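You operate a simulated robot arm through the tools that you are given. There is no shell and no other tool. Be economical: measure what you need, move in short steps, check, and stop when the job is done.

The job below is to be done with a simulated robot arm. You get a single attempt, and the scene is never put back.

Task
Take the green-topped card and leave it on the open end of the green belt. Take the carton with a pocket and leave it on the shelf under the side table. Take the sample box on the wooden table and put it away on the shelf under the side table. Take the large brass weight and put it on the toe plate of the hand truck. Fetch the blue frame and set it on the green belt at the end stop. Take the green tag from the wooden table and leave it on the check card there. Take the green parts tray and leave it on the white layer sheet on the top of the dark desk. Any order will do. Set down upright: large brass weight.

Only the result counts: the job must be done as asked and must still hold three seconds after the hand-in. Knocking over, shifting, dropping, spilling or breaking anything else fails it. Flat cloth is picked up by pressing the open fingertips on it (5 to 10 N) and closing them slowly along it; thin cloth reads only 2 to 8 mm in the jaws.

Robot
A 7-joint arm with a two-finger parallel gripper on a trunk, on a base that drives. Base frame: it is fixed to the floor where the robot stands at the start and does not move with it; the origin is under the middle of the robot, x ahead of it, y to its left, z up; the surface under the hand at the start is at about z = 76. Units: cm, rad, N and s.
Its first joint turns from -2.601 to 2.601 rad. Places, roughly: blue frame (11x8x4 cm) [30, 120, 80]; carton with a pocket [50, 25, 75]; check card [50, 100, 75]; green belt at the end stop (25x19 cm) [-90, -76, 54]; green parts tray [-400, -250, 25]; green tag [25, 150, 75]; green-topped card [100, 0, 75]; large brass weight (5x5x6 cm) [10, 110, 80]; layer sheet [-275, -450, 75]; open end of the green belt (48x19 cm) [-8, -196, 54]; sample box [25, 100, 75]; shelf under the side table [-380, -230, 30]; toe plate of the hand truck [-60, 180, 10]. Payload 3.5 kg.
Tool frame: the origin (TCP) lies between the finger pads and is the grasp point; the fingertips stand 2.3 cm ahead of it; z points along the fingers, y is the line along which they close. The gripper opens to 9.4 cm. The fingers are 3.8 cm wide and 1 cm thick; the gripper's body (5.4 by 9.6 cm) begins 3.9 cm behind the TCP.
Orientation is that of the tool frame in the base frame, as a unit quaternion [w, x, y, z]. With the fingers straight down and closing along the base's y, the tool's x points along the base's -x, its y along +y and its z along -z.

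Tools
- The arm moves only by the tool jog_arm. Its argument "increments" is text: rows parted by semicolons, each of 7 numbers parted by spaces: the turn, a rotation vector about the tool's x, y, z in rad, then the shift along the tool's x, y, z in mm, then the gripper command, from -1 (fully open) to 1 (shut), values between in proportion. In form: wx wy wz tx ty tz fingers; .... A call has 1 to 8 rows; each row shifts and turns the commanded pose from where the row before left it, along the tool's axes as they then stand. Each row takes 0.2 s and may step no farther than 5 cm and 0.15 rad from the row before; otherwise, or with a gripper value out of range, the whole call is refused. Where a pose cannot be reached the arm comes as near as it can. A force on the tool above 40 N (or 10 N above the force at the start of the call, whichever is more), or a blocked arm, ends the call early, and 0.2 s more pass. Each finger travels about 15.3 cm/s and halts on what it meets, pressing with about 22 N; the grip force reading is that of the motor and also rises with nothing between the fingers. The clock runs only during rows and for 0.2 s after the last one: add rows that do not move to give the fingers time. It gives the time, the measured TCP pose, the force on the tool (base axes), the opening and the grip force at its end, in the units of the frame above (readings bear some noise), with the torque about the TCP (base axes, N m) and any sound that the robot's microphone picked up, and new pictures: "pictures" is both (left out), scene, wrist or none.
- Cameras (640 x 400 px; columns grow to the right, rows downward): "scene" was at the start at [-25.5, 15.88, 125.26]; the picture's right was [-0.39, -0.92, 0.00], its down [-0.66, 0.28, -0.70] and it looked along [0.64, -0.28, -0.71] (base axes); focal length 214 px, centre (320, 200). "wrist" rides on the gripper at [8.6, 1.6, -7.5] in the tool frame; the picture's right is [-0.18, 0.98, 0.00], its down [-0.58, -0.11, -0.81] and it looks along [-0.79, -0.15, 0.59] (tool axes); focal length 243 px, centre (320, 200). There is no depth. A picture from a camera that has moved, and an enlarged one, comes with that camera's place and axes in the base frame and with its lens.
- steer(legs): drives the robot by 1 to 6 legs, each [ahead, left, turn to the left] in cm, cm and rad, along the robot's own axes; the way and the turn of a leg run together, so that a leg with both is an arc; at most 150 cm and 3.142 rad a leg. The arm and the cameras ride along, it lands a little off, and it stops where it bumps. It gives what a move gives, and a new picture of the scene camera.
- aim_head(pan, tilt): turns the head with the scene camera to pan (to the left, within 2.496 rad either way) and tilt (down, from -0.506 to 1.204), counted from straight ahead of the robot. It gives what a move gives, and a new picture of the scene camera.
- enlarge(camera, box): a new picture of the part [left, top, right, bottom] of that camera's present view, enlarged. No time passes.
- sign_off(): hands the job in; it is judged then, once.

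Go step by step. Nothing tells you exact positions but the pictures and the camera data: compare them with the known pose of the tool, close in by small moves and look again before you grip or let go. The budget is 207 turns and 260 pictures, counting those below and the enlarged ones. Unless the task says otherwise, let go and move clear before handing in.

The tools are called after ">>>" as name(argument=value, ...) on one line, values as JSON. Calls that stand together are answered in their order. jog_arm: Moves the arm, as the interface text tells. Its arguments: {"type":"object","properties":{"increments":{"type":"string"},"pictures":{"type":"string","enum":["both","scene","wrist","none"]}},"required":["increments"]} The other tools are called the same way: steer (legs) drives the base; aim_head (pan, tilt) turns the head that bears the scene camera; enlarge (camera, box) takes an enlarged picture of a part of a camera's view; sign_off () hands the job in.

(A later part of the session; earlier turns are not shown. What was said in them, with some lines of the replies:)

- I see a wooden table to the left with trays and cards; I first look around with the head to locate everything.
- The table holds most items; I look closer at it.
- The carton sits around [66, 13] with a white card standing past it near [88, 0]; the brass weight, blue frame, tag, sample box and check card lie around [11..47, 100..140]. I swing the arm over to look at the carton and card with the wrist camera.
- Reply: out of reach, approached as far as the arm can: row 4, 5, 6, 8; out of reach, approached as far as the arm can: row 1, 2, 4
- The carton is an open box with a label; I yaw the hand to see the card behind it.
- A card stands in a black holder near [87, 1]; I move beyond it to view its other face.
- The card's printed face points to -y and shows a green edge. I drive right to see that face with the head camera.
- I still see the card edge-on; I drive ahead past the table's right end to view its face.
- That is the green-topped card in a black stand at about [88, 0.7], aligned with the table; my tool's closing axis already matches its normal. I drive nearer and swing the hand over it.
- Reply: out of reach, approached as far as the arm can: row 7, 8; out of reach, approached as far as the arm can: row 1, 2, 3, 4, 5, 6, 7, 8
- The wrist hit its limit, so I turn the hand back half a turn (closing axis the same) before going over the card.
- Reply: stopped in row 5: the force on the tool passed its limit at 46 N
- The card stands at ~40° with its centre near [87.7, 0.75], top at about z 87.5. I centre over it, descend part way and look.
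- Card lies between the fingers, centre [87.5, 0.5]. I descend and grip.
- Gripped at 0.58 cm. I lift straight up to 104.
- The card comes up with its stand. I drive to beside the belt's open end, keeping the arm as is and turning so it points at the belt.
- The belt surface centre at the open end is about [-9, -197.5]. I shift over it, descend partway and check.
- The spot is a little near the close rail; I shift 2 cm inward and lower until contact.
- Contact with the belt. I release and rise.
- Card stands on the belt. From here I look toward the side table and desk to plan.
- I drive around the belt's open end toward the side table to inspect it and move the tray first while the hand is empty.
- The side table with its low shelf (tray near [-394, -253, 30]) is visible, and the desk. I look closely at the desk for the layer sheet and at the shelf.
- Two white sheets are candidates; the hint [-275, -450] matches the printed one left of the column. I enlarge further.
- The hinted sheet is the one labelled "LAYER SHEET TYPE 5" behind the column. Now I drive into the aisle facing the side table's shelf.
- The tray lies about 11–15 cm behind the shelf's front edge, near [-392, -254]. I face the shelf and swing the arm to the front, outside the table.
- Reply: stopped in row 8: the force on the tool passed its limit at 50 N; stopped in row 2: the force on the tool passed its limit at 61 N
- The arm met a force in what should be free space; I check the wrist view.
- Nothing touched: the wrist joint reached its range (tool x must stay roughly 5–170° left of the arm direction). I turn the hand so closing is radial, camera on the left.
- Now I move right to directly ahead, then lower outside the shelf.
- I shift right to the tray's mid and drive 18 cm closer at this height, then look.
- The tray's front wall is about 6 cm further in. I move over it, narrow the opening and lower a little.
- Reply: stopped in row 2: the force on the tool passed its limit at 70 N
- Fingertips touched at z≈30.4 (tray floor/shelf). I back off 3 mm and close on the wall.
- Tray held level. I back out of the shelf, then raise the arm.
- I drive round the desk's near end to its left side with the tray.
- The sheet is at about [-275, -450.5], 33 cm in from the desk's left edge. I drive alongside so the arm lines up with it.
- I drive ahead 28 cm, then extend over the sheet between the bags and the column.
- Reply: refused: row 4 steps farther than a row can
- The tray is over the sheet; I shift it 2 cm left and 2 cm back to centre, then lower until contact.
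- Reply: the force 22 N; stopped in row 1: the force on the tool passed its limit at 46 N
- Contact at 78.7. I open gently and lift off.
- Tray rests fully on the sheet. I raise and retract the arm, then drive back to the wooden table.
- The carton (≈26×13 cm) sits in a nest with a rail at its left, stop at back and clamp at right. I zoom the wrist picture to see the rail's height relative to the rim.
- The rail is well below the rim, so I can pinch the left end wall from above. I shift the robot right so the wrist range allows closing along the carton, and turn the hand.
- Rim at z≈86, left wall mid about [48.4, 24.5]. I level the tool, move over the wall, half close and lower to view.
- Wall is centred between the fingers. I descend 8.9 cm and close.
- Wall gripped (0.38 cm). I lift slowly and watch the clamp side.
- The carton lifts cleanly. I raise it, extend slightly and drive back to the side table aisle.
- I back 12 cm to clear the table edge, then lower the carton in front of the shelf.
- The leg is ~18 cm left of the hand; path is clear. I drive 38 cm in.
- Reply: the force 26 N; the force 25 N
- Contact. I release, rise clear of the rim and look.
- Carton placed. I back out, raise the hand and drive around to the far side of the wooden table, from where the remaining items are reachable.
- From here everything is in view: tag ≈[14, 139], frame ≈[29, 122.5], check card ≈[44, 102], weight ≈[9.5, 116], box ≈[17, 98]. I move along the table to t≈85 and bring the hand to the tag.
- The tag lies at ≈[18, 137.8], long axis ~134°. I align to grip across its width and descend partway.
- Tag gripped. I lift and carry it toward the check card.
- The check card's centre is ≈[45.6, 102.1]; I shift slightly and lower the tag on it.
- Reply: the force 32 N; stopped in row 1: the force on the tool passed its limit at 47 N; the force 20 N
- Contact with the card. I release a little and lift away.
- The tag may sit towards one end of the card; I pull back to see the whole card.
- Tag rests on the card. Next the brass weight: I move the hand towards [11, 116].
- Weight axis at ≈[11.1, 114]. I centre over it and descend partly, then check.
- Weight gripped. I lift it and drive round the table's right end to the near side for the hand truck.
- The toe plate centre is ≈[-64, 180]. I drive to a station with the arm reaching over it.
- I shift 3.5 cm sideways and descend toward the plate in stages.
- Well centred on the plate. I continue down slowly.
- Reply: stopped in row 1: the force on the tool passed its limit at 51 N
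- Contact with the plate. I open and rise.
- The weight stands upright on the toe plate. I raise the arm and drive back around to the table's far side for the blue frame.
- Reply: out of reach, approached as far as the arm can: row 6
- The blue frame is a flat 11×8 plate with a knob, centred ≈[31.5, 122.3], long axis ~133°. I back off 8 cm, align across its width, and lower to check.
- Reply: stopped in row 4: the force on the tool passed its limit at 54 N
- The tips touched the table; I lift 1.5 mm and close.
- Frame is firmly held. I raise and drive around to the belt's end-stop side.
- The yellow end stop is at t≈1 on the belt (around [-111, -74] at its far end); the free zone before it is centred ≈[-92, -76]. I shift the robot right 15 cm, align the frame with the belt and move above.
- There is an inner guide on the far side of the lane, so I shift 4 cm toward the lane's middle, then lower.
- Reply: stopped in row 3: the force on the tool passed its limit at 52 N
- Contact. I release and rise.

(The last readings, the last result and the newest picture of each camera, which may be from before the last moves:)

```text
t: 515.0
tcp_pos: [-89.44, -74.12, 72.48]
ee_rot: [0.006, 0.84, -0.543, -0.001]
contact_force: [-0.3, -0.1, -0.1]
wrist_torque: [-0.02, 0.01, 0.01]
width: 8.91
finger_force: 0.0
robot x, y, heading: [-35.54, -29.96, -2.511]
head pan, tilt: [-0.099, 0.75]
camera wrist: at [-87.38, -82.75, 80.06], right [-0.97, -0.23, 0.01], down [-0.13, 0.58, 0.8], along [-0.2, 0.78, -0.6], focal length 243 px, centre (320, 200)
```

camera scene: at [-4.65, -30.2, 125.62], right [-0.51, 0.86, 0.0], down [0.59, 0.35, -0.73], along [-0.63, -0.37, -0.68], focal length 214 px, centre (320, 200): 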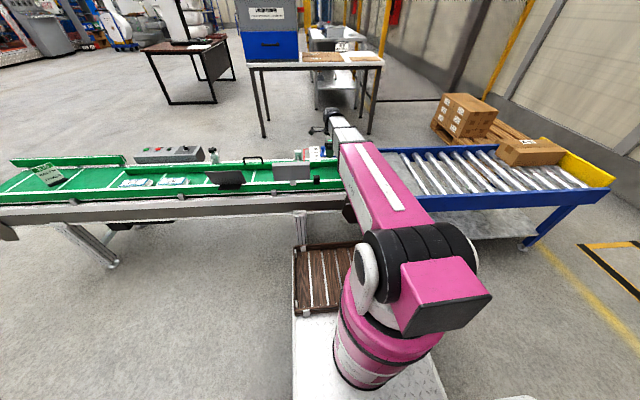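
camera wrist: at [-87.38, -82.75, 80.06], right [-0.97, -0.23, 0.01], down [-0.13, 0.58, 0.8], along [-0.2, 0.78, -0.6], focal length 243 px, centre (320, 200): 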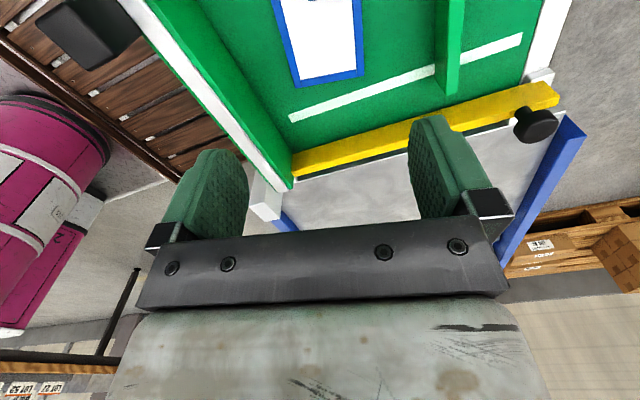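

The frame lies on the belt just before the end stop. I raise the arm and drive to the far side again for the sample box.

>>> jog_arm(increments="0 0 0 0 0 -50 -0.9;0 0 0 0 0 -50 -0.9;0 0 0 0 0 -50 -0.9;0 0 0 0 0 -50 -0.9;0 0 0 0 0 -50 -0.9;0 0 0 0 0 -50 -0.9;0 0 0 0 0 -20 -0.9", pictures="none")

>>> steer(legs=[[-32.8, 116.9, 0], [-67.8, 68.2, 0], [-107.9, -88.3, 0], [-10.5, -88.9, 0], [-11.5, -86.9, 0], [29.4, -0.4, 0]])

>>> jog_arm(increments="0 0 0 0 0 0 -0.9", pictures="wrist")

```text
t: 516.6
tcp_pos: [-89.19, -74.08, 104.45]
ee_rot: [0.006, 0.84, -0.543, -0.002]
contact_force: [0.2, 0.0, -0.8]
wrist_torque: [0.01, -0.03, 0.01]
width: 8.93
finger_force: 0.0
robot x, y, heading: [-35.56, -30.34, -2.514]
head pan, tilt: [-0.099, 0.75]
```

```text
t: 544.2
tcp_pos: [31.44, 110.43, 104.31]
ee_rot: [0.007, 0.836, -0.548, -0.002]
contact_force: [-0.1, -0.2, -0.3]
wrist_torque: [0.0, 0.0, -0.01]
width: 8.94
finger_force: 0.1
robot x, y, heading: [85.76, 153.72, -2.525]
head pan, tilt: [-0.099, 0.75]
camera scene: at [116.43, 153.21, 125.62], right [-0.5, 0.87, 0.0], down [0.59, 0.34, -0.73], along [-0.63, -0.36, -0.68], focal length 214 px, centre (320, 200)
```

scene: 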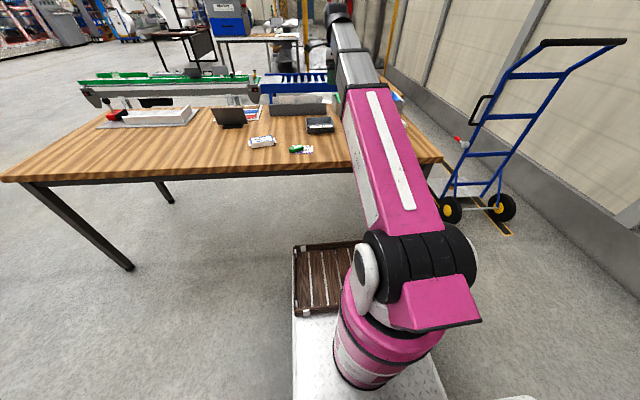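

```text
t: 544.6
tcp_pos: [31.42, 110.37, 104.35]
ee_rot: [0.007, 0.836, -0.549, -0.002]
contact_force: [-0.2, -0.8, -0.2]
wrist_torque: [-0.01, -0.02, -0.02]
width: 8.95
finger_force: 0.1
robot x, y, heading: [85.43, 153.5, -2.522]
head pan, tilt: [-0.099, 0.75]
camera wrist: at [33.29, 101.75, 111.86], right [-0.97, -0.22, 0.01], down [-0.12, 0.58, 0.8], along [-0.19, 0.78, -0.6], focal length 243 px, centre (320, 200)
```

wrist: 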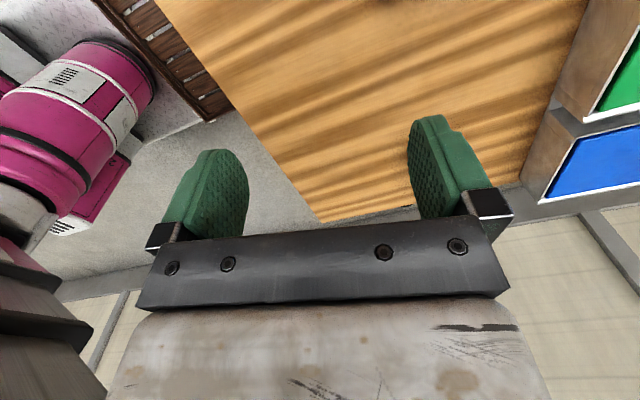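

>>> jog_arm(increments="0.014 -0.004 -0.145 0 0 0 -0.9;0 0 -0.145 0 0 0 -0.9;0 0 0 38 21 0 -0.9;0 0 0 38 21 0 -0.9;0 0 0 38 21 0 -0.9;0 0 0 0 0 30 0.1;0 0 0 0 0 30 0.1;0 0 0 0 0 0 0.1", pictures="wrist")

```text
t: 546.4
tcp_pos: [33.87, 97.81, 98.14]
ee_rot: [-0.001, 0.907, -0.422, 0.001]
contact_force: [-0.2, -0.4, 0.1]
wrist_torque: [0.01, 0.0, 0.0]
width: 4.22
finger_force: 0.0
robot x, y, heading: [85.84, 153.31, -2.525]
head pan, tilt: [-0.099, 0.75]
camera wrist: at [38.11, 89.78, 105.71], right [-0.87, -0.49, 0.0], down [-0.29, 0.51, 0.81], along [-0.4, 0.7, -0.59], focal length 243 px, centre (320, 200)
```

wrist: 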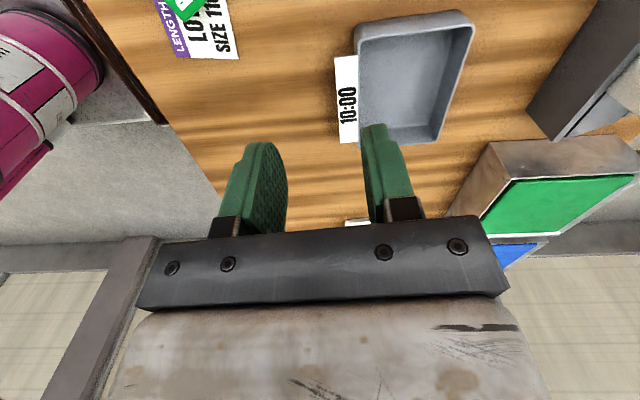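

>>> jog_arm(increments="0 0 0 -34 17 0 0.1;0 0 0 -34 17 0 0.1;0 0 0 0 0 40 0.1;0 0 0 0 0 40 0.1;0 0 0 0 0 0 0.1", pictures="wrist")

>>> enlarge(camera="wrist", box=[240, 0, 480, 150])

```text
t: 547.6
tcp_pos: [26.97, 100.82, 90.29]
ee_rot: [0.0, 0.907, -0.422, 0.0]
contact_force: [0.1, 0.1, -0.1]
wrist_torque: [-0.02, -0.02, 0.03]
width: 4.24
finger_force: 0.1
robot x, y, heading: [85.55, 153.59, -2.522]
head pan, tilt: [-0.099, 0.75]
camera wrist: at [31.25, 92.93, 97.79], right [-0.87, -0.49, 0.0], down [-0.29, 0.51, 0.81], along [-0.4, 0.7, -0.59], focal length 243 px, centre (320, 200)
```

wrist: 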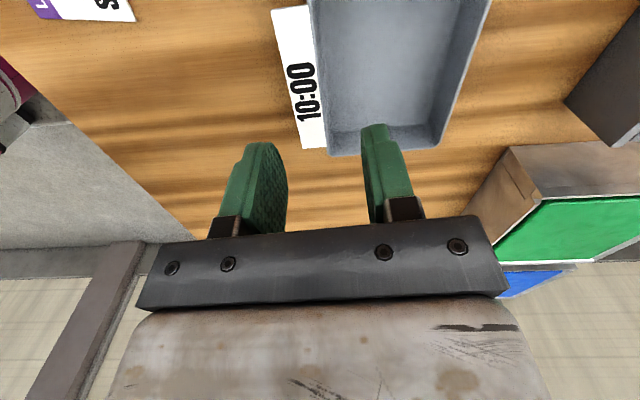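

```text
2.67 times, centred on (360, 75) of wrist
camera zoom: at [31.25, 92.93, 97.79], right [-0.87, -0.49, 0.0], down [-0.29, 0.51, 0.81], along [-0.4, 0.7, -0.59], focal length 647 px, centre (213, 533)
```

zoom: 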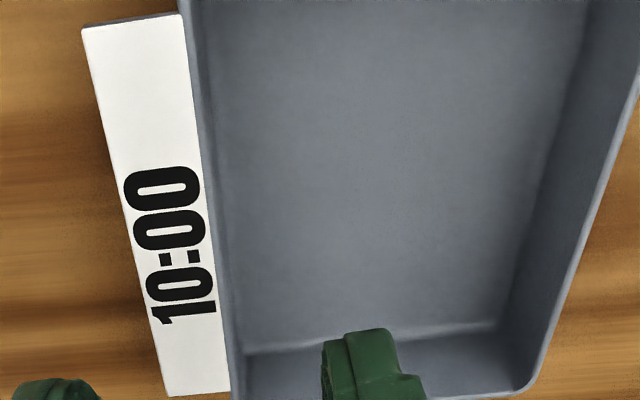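

The box's long sides carry sloped labels, so I'll pinch a plain short wall (the right-hand one at ≈[27.6, 92.6]). I raise, move the robot left for the wrist range and turn the hand.

>>> jog_arm(increments="0 0 0 0 0 -45 0.1;0 0 0 0 0 -45 0.1;0 0 0 0 0 -45 0.1;0 0 0 0 0 0 0.1", pictures="none")

>>> steer(legs=[[3.6, 37.9, 0]])

>>> jog_arm(increments="0 0 0 -44 -2.6 0 0.1;0 0 0 -44 -2.6 0 0.1;0 0 0 -44 -2.6 0 0.1;0 0 0 -44 -2.6 0 0.1;0 0 0 -44 -2.6 0 0.1;0 0 0 -44 -2.6 0 0.1;0 0 0 -44 -2.6 0 0.1", pictures="none")

>>> jog_arm(increments="0 0 0.149 0 0 0 0.1;0 0 0.149 0 0 0 0.1;0 0 0.149 0 0 0 0.1;0 0 0.149 0 0 0 0.1;0 0 0.149 0 0 0 0.1;0 0 0.149 0 0 0 0.1;0 0 0.149 0 0 0 0.1;0 0 0.149 0 0 0 0.1", pictures="none")

>>> jog_arm(increments="0 0 0.149 0 0 0 0.1;0 0 0.149 0 0 0 0.1;0 0 0.098 0 0 0 0.1;0 0 0 0 0 0 0.1", pictures="both")

```text
t: 548.6
tcp_pos: [26.96, 100.77, 103.82]
ee_rot: [-0.001, 0.907, -0.422, 0.0]
contact_force: [0.4, 0.2, -0.3]
wrist_torque: [-0.03, 0.01, 0.02]
width: 4.24
finger_force: 0.0
robot x, y, heading: [85.64, 153.25, -2.526]
head pan, tilt: [-0.099, 0.75]
```

```text
t: 550.9
tcp_pos: [45.61, 68.46, 103.71]
ee_rot: [-0.001, 0.907, -0.421, 0.0]
contact_force: [-0.3, -0.1, -0.1]
wrist_torque: [0.03, 0.0, 0.0]
width: 4.25
finger_force: 0.0
robot x, y, heading: [104.35, 121.09, -2.521]
head pan, tilt: [-0.099, 0.75]
camera scene: at [135.06, 120.86, 125.62], right [-0.5, 0.87, 0.0], down [0.59, 0.34, -0.73], along [-0.63, -0.36, -0.68], focal length 214 px, centre (320, 200)
```

scene: 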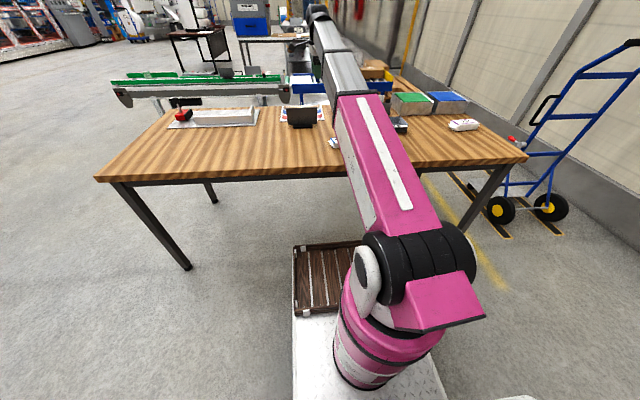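

```text
t: 552.5
tcp_pos: [27.16, 93.36, 103.86]
ee_rot: [0.0, 0.907, -0.422, 0.0]
contact_force: [0.5, 0.0, -0.2]
wrist_torque: [-0.01, 0.0, 0.02]
width: 4.23
finger_force: 0.1
robot x, y, heading: [104.47, 121.12, -2.522]
head pan, tilt: [-0.099, 0.75]
```

```text
t: 554.3
tcp_pos: [27.14, 93.31, 103.93]
ee_rot: [0.001, -0.512, 0.859, 0.001]
contact_force: [-1.0, 0.1, 0.1]
wrist_torque: [0.0, 0.0, 0.0]
width: 4.25
finger_force: 0.1
robot x, y, heading: [104.38, 120.96, -2.521]
head pan, tilt: [-0.099, 0.75]
```

```text
t: 555.3
tcp_pos: [27.0, 93.12, 103.95]
ee_rot: [0.0, -0.334, 0.942, 0.001]
contact_force: [-0.5, -0.6, 0.3]
wrist_torque: [-0.02, 0.0, -0.03]
width: 4.24
finger_force: 0.2
robot x, y, heading: [104.17, 121.44, -2.526]
head pan, tilt: [-0.099, 0.75]
camera scene: at [135.06, 120.87, 125.62], right [-0.5, 0.87, 0.0], down [0.59, 0.34, -0.73], along [-0.63, -0.36, -0.68], focal length 214 px, centre (320, 200)
camera wrist: at [19.26, 88.81, 111.39], right [-0.48, 0.88, 0.0], down [0.52, 0.28, 0.81], along [0.71, 0.38, -0.59], focal length 243 px, centre (320, 200)
```

scene: 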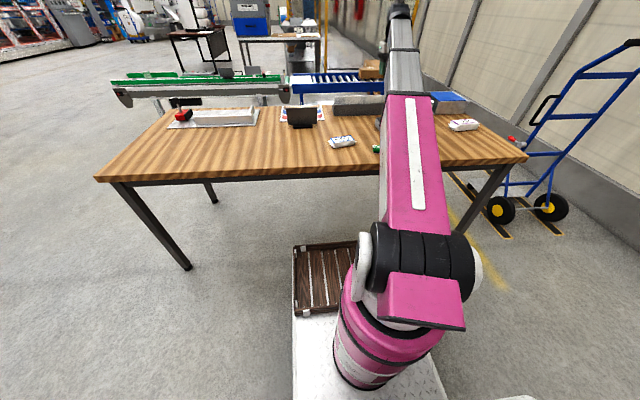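
wrist: 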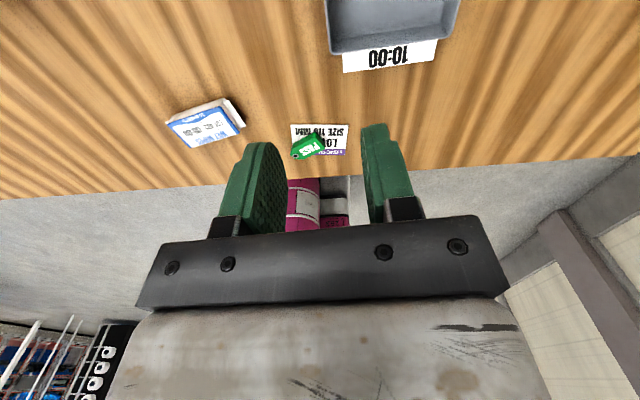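

>>> jog_arm(increments="0 0 0 0 4 40 0.1;0 0 0 0 0 40 0.1;0 0 0 0 0 40 0.1;0 0 0 0 0 40 0.1;0 0 0 0 0 0 0.1", pictures="wrist")

```text
t: 556.5
tcp_pos: [26.86, 93.29, 87.83]
ee_rot: [0.0, -0.334, 0.943, 0.001]
contact_force: [0.2, -0.1, -0.4]
wrist_torque: [0.01, 0.0, 0.0]
width: 4.2
finger_force: 0.0
robot x, y, heading: [104.07, 121.37, -2.525]
head pan, tilt: [-0.099, 0.75]
camera wrist: at [19.04, 88.95, 95.39], right [-0.48, 0.88, 0.0], down [0.52, 0.28, 0.81], along [0.71, 0.39, -0.59], focal length 243 px, centre (320, 200)
```

wrist: 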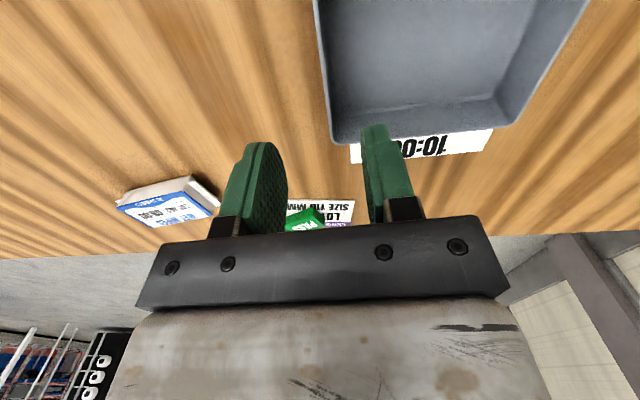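

>>> jog_arm(increments="0 0 0 0 4 40 0.1;0 0 0 0 0 30 0.1;0 0 0 0 0 12 0.1;0 0 0 0 0 0 0.1", pictures="wrist")

```text
t: 557.5
tcp_pos: [26.79, 93.69, 79.74]
ee_rot: [-0.001, -0.335, 0.942, 0.001]
contact_force: [-0.2, 0.0, 0.7]
wrist_torque: [-0.02, -0.01, 0.01]
width: 4.24
finger_force: 0.1
robot x, y, heading: [104.51, 121.65, -2.52]
head pan, tilt: [-0.099, 0.75]
camera wrist: at [18.9, 89.22, 87.17], right [-0.48, 0.88, 0.0], down [0.52, 0.28, 0.81], along [0.71, 0.39, -0.59], focal length 243 px, centre (320, 200)
```

wrist: 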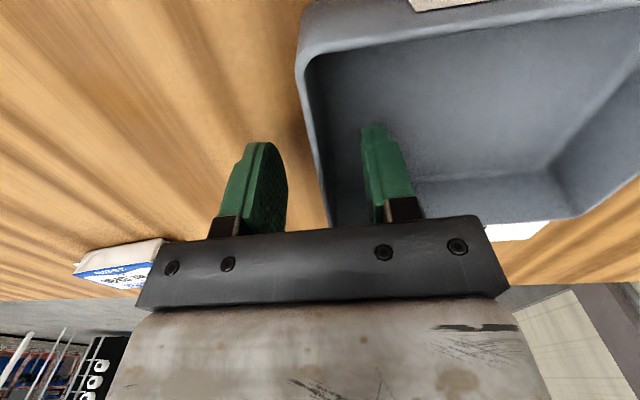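

Wall lies between the fingers. I close and lift.

>>> jog_arm(increments="0 0 0 0 0 0 0.5;0 0 0 0 0 0 0.8;0 0 0 0 0 0 1;0 0 0 0 0 0 1;0 0 0 0 0 -10 1;0 0 0 0 0 -20 1;0 0 0 0 0 -30 1;0 0 0 0 0 0 1", pictures="both")

```text
t: 559.3
tcp_pos: [26.82, 93.75, 85.65]
ee_rot: [0.001, -0.334, 0.942, 0.0]
contact_force: [0.5, 0.3, -1.5]
wrist_torque: [-0.04, -0.06, 0.02]
width: 0.26
finger_force: 21.8
robot x, y, heading: [104.08, 121.39, -2.518]
head pan, tilt: [-0.099, 0.75]
camera scene: at [135.05, 120.87, 125.62], right [-0.5, 0.87, 0.0], down [0.59, 0.34, -0.73], along [-0.63, -0.36, -0.68], focal length 214 px, centre (320, 200)
camera wrist: at [18.87, 89.35, 93.18], right [-0.48, 0.88, 0.0], down [0.52, 0.28, 0.81], along [0.71, 0.39, -0.59], focal length 243 px, centre (320, 200)
```

scene: 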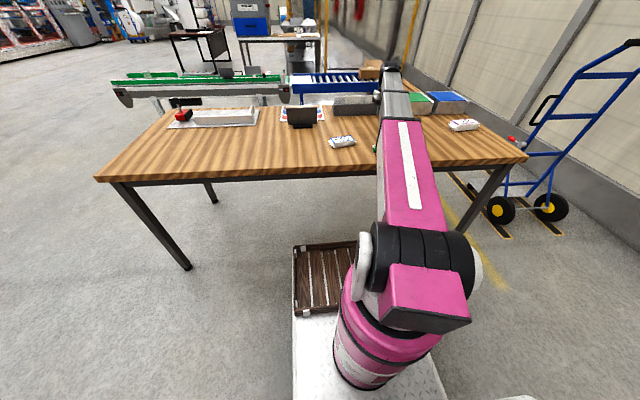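
wrist: 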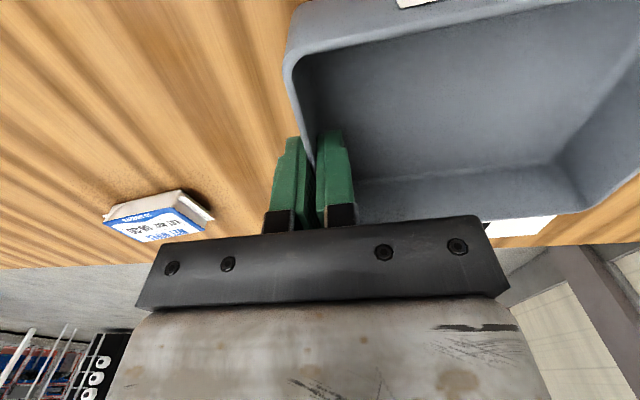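

Box held. I raise it, turn the hand so the box points straight ahead, and retract.

>>> jog_arm(increments="0 0 0 0 0 -45 1;0 0 0 0 0 -45 1;0 0 0 0 0 -45 1;0 0 0 0 0 -45 1;0 0 -0.149 0 0 0 1;0 0 -0.149 0 0 0 1;0 0 -0.149 0 0 0 1;0 0 -0.149 0 0 0 1", pictures="none")

>>> jog_arm(increments="0 0 -0.149 0 0 0 1;0 0 -0.149 0 0 0 1;0 0 -0.149 0 0 0 1;0 0 -0.149 0 0 0 1;0 0 -0.149 0 0 0 1;0 0 -0.149 0 0 0 1;0 0 -0.02 0 0 0 1;0 0 0 0 -45 0 1", pictures="none")

>>> jog_arm(increments="0 0 0 0 -45 0 1;0 0 0 0 -45 0 1;0 0 0 0 -15 0 1;0 0 0 0 0 0 1", pictures="both")

```text
t: 561.1
tcp_pos: [26.69, 93.92, 103.64]
ee_rot: [0.0, -0.598, 0.801, 0.001]
contact_force: [-1.0, 0.4, -1.2]
wrist_torque: [0.01, -0.08, 0.04]
width: 0.27
finger_force: 22.4
robot x, y, heading: [103.93, 121.25, -2.526]
head pan, tilt: [-0.099, 0.75]
```

```text
t: 562.9
tcp_pos: [30.19, 96.46, 103.62]
ee_rot: [-0.002, 0.89, -0.456, -0.001]
contact_force: [0.3, -0.2, -1.4]
wrist_torque: [0.07, -0.07, -0.02]
width: 0.29
finger_force: 21.7
robot x, y, heading: [104.18, 121.37, -2.523]
head pan, tilt: [-0.099, 0.75]
```

```text
t: 563.9
tcp_pos: [38.77, 102.54, 103.64]
ee_rot: [-0.001, 0.89, -0.457, 0.001]
contact_force: [0.8, 0.2, -1.0]
wrist_torque: [0.03, -0.07, -0.02]
width: 0.29
finger_force: 22.0
robot x, y, heading: [104.06, 121.03, -2.521]
head pan, tilt: [-0.099, 0.75]
camera scene: at [135.05, 120.87, 125.62], right [-0.5, 0.87, 0.0], down [0.59, 0.34, -0.73], along [-0.63, -0.36, -0.68], focal length 214 px, centre (320, 200)
camera wrist: at [42.37, 94.33, 111.18], right [-0.91, -0.42, 0.0], down [-0.25, 0.53, 0.81], along [-0.34, 0.73, -0.59], focal length 243 px, centre (320, 200)
```

scene: 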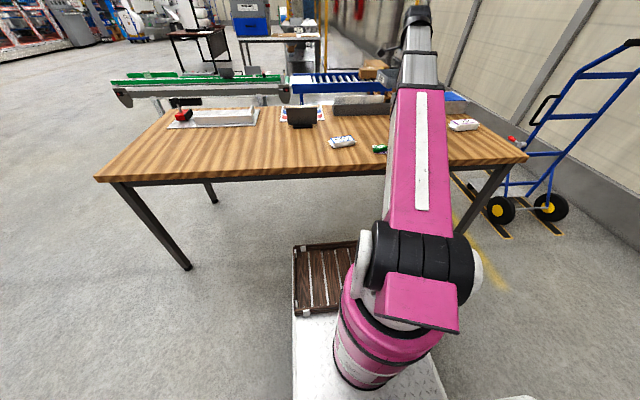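
wrist: 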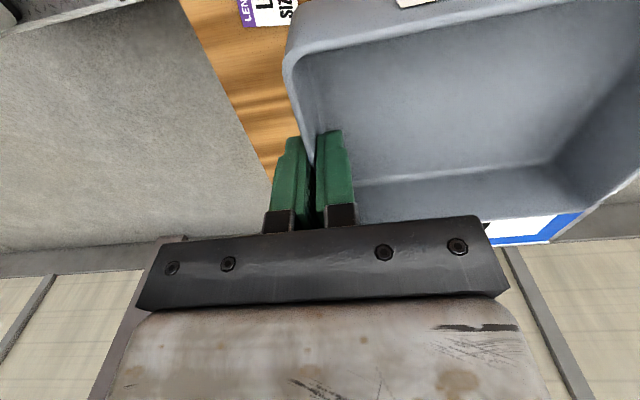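

>>> steer(legs=[[-17.6, 47.5, 0], [9.6, 89, 0], [107, 89.4, 0], [113.4, 72.5, 0], [118.6, 19.6, 0]])

```text
t: 590.0
tcp_pos: [-43.91, -354.92, 103.67]
ee_rot: [-0.001, 0.889, -0.458, 0.0]
contact_force: [0.8, 0.6, -1.3]
wrist_torque: [0.05, -0.06, 0.0]
width: 0.29
finger_force: 22.0
robot x, y, heading: [21.38, -335.99, -2.525]
head pan, tilt: [-0.099, 0.75]
camera scene: at [52.55, -336.55, 125.62], right [-0.5, 0.87, 0.0], down [0.59, 0.34, -0.73], along [-0.63, -0.36, -0.68], focal length 214 px, centre (320, 200)
```

scene: 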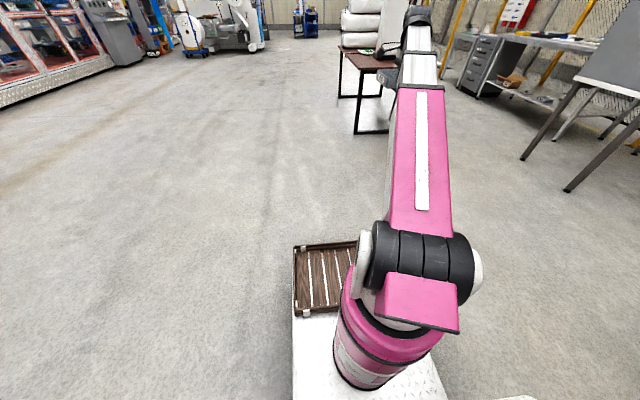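

>>> steer(legs=[[115.3, -64.5, 0], [70.7, -111.3, 0], [46.7, -17.1, 0], [0, 0, -1.593]])

>>> aim_head(pan=0.2, tilt=0.65)

```text
t: 609.3
tcp_pos: [-296.6, -245.94, 103.69]
ee_rot: [0.001, -0.287, 0.958, -0.001]
contact_force: [0.1, -0.1, -1.2]
wrist_torque: [-0.04, -0.04, 0.03]
width: 0.25
finger_force: 22.2
robot x, y, heading: [-280.75, -312.18, 2.149]
head pan, tilt: [-0.099, 0.75]
camera scene: at [-282.19, -342.78, 125.62], right [0.89, 0.46, 0.0], down [0.31, -0.61, -0.73], along [-0.34, 0.65, -0.68], focal length 214 px, centre (320, 200)
```

scene: 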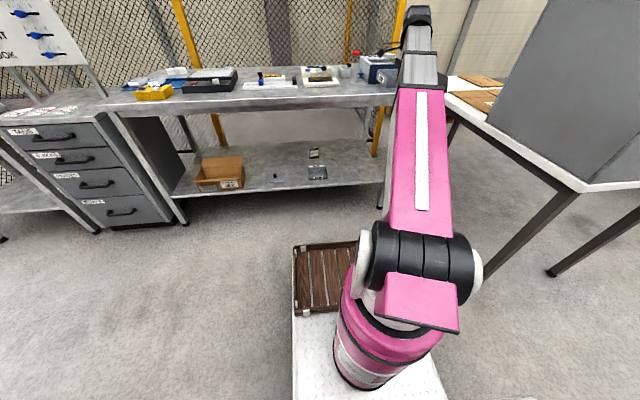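

```text
t: 610.1
tcp_pos: [-296.7, -246.05, 103.73]
ee_rot: [0.001, -0.286, 0.958, -0.001]
contact_force: [-0.4, 0.1, 0.1]
wrist_torque: [-0.06, -0.03, -0.03]
width: 0.27
finger_force: 22.1
robot x, y, heading: [-280.66, -312.13, 2.151]
head pan, tilt: [0.201, 0.649]
camera scene: at [-284.47, -343.96, 126.48], right [0.71, 0.7, 0.0], down [0.42, -0.43, -0.8], along [-0.56, 0.57, -0.6], focal length 214 px, centre (320, 200)
```

scene: 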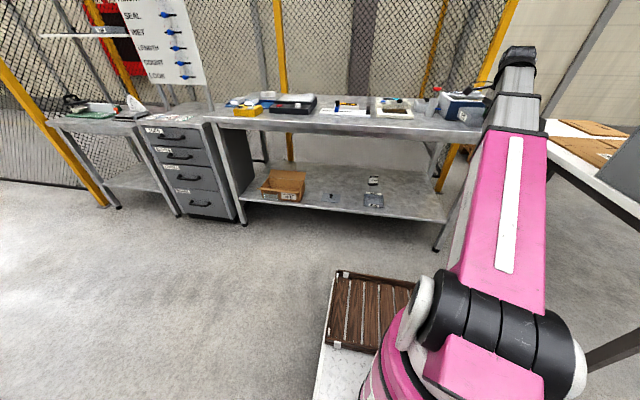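

The free shelf space to the right of the grey tray (s≈-384) is in line with the hand, clear of the leg. I lower outside the table.

>>> jog_arm(increments="0 0 0 0 0 46 1;0 0 0 0 0 46 1;0 0 0 0 0 46 1;0 0 0 0 0 46 1;0 0 0 0 0 46 1;0 0 0 0 0 46 1;0 0 0 0 0 46 1;0 0 0 0 0 46 1", pictures="none")

>>> jog_arm(increments="0 0 0 0 0 46 1;0 0 0 0 0 46 1;0 0 0 0 0 46 1;0 0 0 0 0 46 1;0 0 0 0 0 46 1;0 0 0 0 0 0 1", pictures="both")

```text
t: 611.9
tcp_pos: [-296.9, -245.96, 66.59]
ee_rot: [0.001, -0.286, 0.958, -0.001]
contact_force: [0.3, 0.3, -0.6]
wrist_torque: [-0.06, -0.03, -0.02]
width: 0.27
finger_force: 21.8
robot x, y, heading: [-280.62, -312.05, 2.149]
head pan, tilt: [0.201, 0.649]
```

```text
t: 613.3
tcp_pos: [-296.53, -245.78, 43.68]
ee_rot: [0.001, -0.286, 0.958, -0.001]
contact_force: [-0.2, -0.3, -0.9]
wrist_torque: [-0.07, -0.07, 0.01]
width: 0.27
finger_force: 22.5
robot x, y, heading: [-281.14, -311.75, 2.149]
head pan, tilt: [0.201, 0.649]
camera scene: at [-284.47, -343.96, 126.48], right [0.71, 0.7, 0.0], down [0.42, -0.43, -0.8], along [-0.56, 0.57, -0.6], focal length 214 px, centre (320, 200)
camera wrist: at [-304.9, -249.43, 51.3], right [-0.39, 0.92, 0.0], down [0.54, 0.23, 0.81], along [0.74, 0.31, -0.59], focal length 243 px, centre (320, 200)
```

scene: 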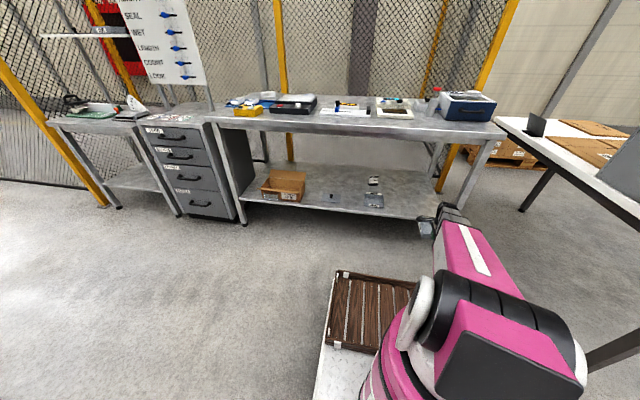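
wrist: 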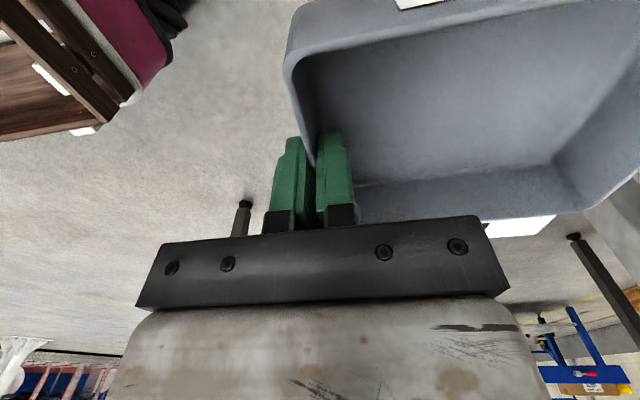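

>>> steer(legs=[[35, 0, 0]])

>>> jog_arm(increments="0 0 0 0 0 20 1;0 0 0 0 0 20 1;0 0 0 0 0 20 1;0 0 0 0 0 20 1;0 0 0 0 0 0 1", pictures="both")

>>> enlarge(camera="scene", box=[260, 120, 500, 270])

```text
t: 615.6
tcp_pos: [-315.9, -216.56, 43.76]
ee_rot: [0.001, -0.287, 0.958, -0.001]
contact_force: [0.0, 0.8, -0.9]
wrist_torque: [-0.06, -0.05, 0.01]
width: 0.29
finger_force: 21.7
robot x, y, heading: [-299.57, -282.78, 2.153]
head pan, tilt: [0.201, 0.649]
camera scene: at [-303.64, -314.62, 126.48], right [0.71, 0.7, 0.0], down [0.42, -0.43, -0.8], along [-0.56, 0.57, -0.6], focal length 214 px, centre (320, 200)
```

scene: 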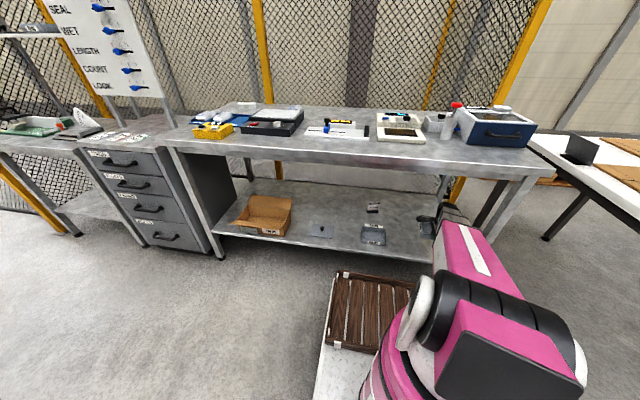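

```text
t: 616.8
tcp_pos: [-315.86, -216.57, 35.86]
ee_rot: [0.001, -0.286, 0.958, -0.001]
contact_force: [0.2, 0.7, -1.5]
wrist_torque: [-0.06, -0.03, 0.0]
width: 0.26
finger_force: 22.4
robot x, y, heading: [-299.34, -282.57, 2.149]
head pan, tilt: [0.201, 0.649]
camera scene: at [-303.64, -314.62, 126.48], right [0.71, 0.7, 0.0], down [0.42, -0.43, -0.8], along [-0.56, 0.57, -0.6], focal length 214 px, centre (320, 200)
camera wrist: at [-324.11, -220.15, 43.38], right [-0.39, 0.92, 0.0], down [0.54, 0.23, 0.81], along [0.74, 0.31, -0.59], focal length 243 px, centre (320, 200)
```

scene: 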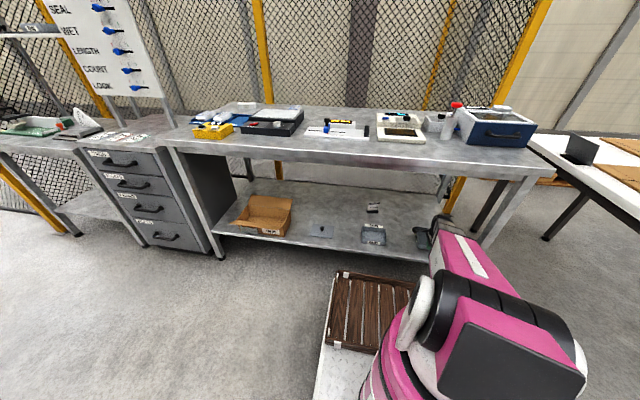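
wrist: 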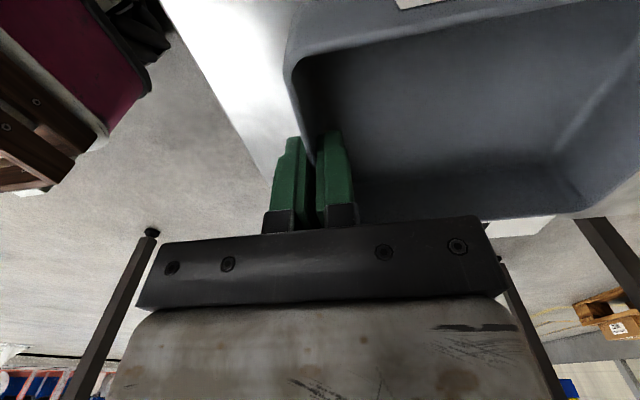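

```text
2.67 times, centred on (380, 195) of scene
camera zoom: at [-303.64, -314.62, 126.48], right [0.71, 0.7, 0.0], down [0.42, -0.43, -0.8], along [-0.56, 0.57, -0.6], focal length 572 px, centre (160, 213)
```

zoom: 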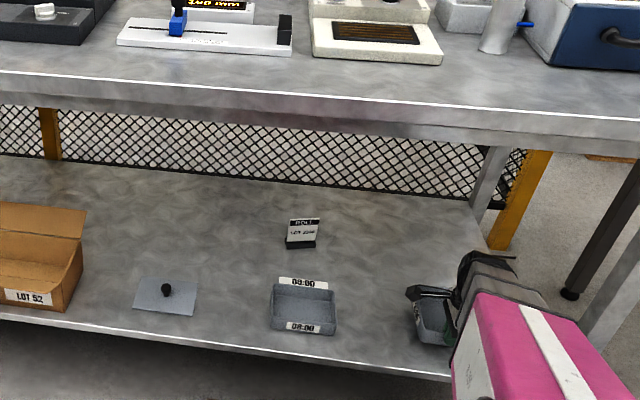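

The box is over the shelf, about 10 cm from its right end. I lower to contact.

>>> jog_arm(increments="0 0 0 0 0 8 1;0 0 0 0 0 8 1;0 0 0 0 0 4 1;0 0 0 0 0 0 1", pictures="none")

>>> jog_arm(increments="0 0 0 0 0 4 1;0 0 0 0 0 4 1;0 0 0 0 0 3 1;0 0 0 0 0 0 1", pictures="none")

```text
t: 617.8
tcp_pos: [-315.77, -216.56, 33.96]
ee_rot: [0.001, -0.287, 0.958, 0.0]
contact_force: [0.0, 0.1, -1.4]
wrist_torque: [-0.03, -0.01, -0.02]
width: 0.26
finger_force: 21.8
robot x, y, heading: [-299.54, -283.11, 2.15]
head pan, tilt: [0.201, 0.649]
```

```text
t: 618.8
tcp_pos: [-315.69, -216.65, 32.88]
ee_rot: [0.002, -0.286, 0.958, 0.001]
contact_force: [-1.8, -1.5, 25.8]
wrist_torque: [0.06, 0.08, 0.04]
width: 0.26
finger_force: 22.5
robot x, y, heading: [-299.58, -282.59, 2.145]
head pan, tilt: [0.201, 0.649]
```

Contact. I release and lift, then look.

>>> jog_arm(increments="0 0 0 0 0 -2 1;0 0 0 0 0 0 0.6;0 0 0 0 0 0 0.3;0 0 0 0 0 0 0.2;0 0 0 0 0 -30 0.2;0 0 0 0 0 -45 0.2;0 0 0 0 0 -45 0.2;0 0 0 0 0 -30 0.2", pictures="wrist")

>>> steer(legs=[[-35, 0, 0]])

>>> enlarge(camera="scene", box=[230, 120, 470, 270])

```text
t: 620.6
tcp_pos: [-315.88, -216.48, 48.07]
ee_rot: [0.001, -0.286, 0.958, -0.001]
contact_force: [0.0, -0.1, 0.1]
wrist_torque: [-0.02, 0.03, 0.01]
width: 3.77
finger_force: 0.0
robot x, y, heading: [-299.45, -282.73, 2.152]
head pan, tilt: [0.201, 0.649]
camera wrist: at [-324.15, -219.99, 55.63], right [-0.39, 0.92, 0.0], down [0.54, 0.23, 0.81], along [0.74, 0.31, -0.59], focal length 243 px, centre (320, 200)
```

wrist: 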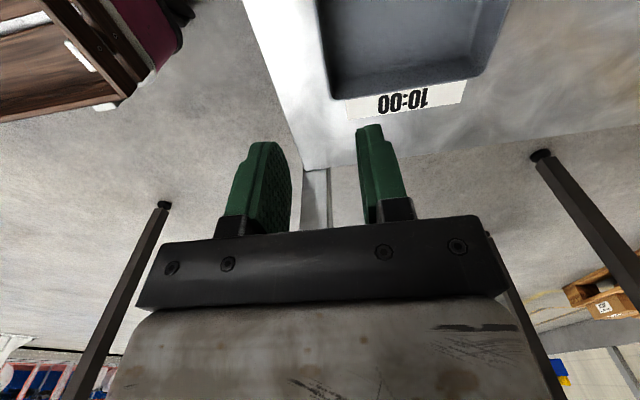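

```text
t: 622.9
tcp_pos: [-296.78, -245.55, 48.0]
ee_rot: [0.0, -0.286, 0.958, 0.0]
contact_force: [-1.0, 0.3, 0.2]
wrist_torque: [0.04, 0.01, 0.02]
width: 3.76
finger_force: 0.1
robot x, y, heading: [-280.7, -312.04, 2.149]
head pan, tilt: [0.201, 0.649]
camera scene: at [-284.57, -343.86, 126.48], right [0.71, 0.7, 0.0], down [0.42, -0.43, -0.8], along [-0.56, 0.57, -0.6], focal length 214 px, centre (320, 200)
```

scene: 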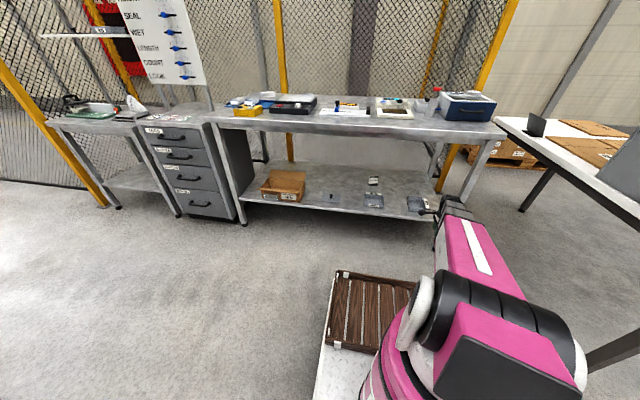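

```text
2.67 times, centred on (350, 195) of scene
camera zoom: at [-284.57, -343.86, 126.48], right [0.71, 0.7, 0.0], down [0.42, -0.43, -0.8], along [-0.56, 0.57, -0.6], focal length 572 px, centre (240, 213)
```

zoom: 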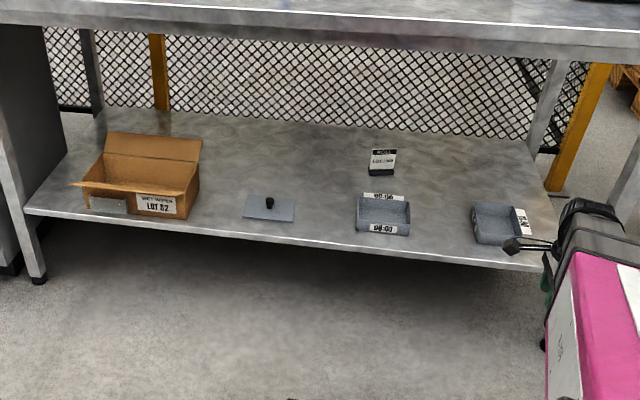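

All seven items look placed: the carton and the sample box are on the shelf, and the hand is clear. I hand the job in.

>>> sign_off()

```text
The job is handed in.
```

I placed all seven items, moved the hand clear and handed the job in. I haven't seen the judged result.

- **Green-topped card:** it stands in its black base on the open end of the green belt.
- **Carton and sample box:** both are on the shelf under the side table. The carton is at the left end; the box is at the right end, clear of the grey tray.
- **Large brass weight:** it stands upright near the middle of the hand truck's toe plate.
- **Blue frame:** it lies flat on the green belt, just short of the yellow end stop.
- **Green tag:** it rests on the check card, but its tip may overhang the edge slightly. This is the least certain placement.
- **Green parts tray:** it sits fully on the sheet marked "LAYER SHEET TYPE 5" on the dark desk.

I saw nothing else knocked over or moved.
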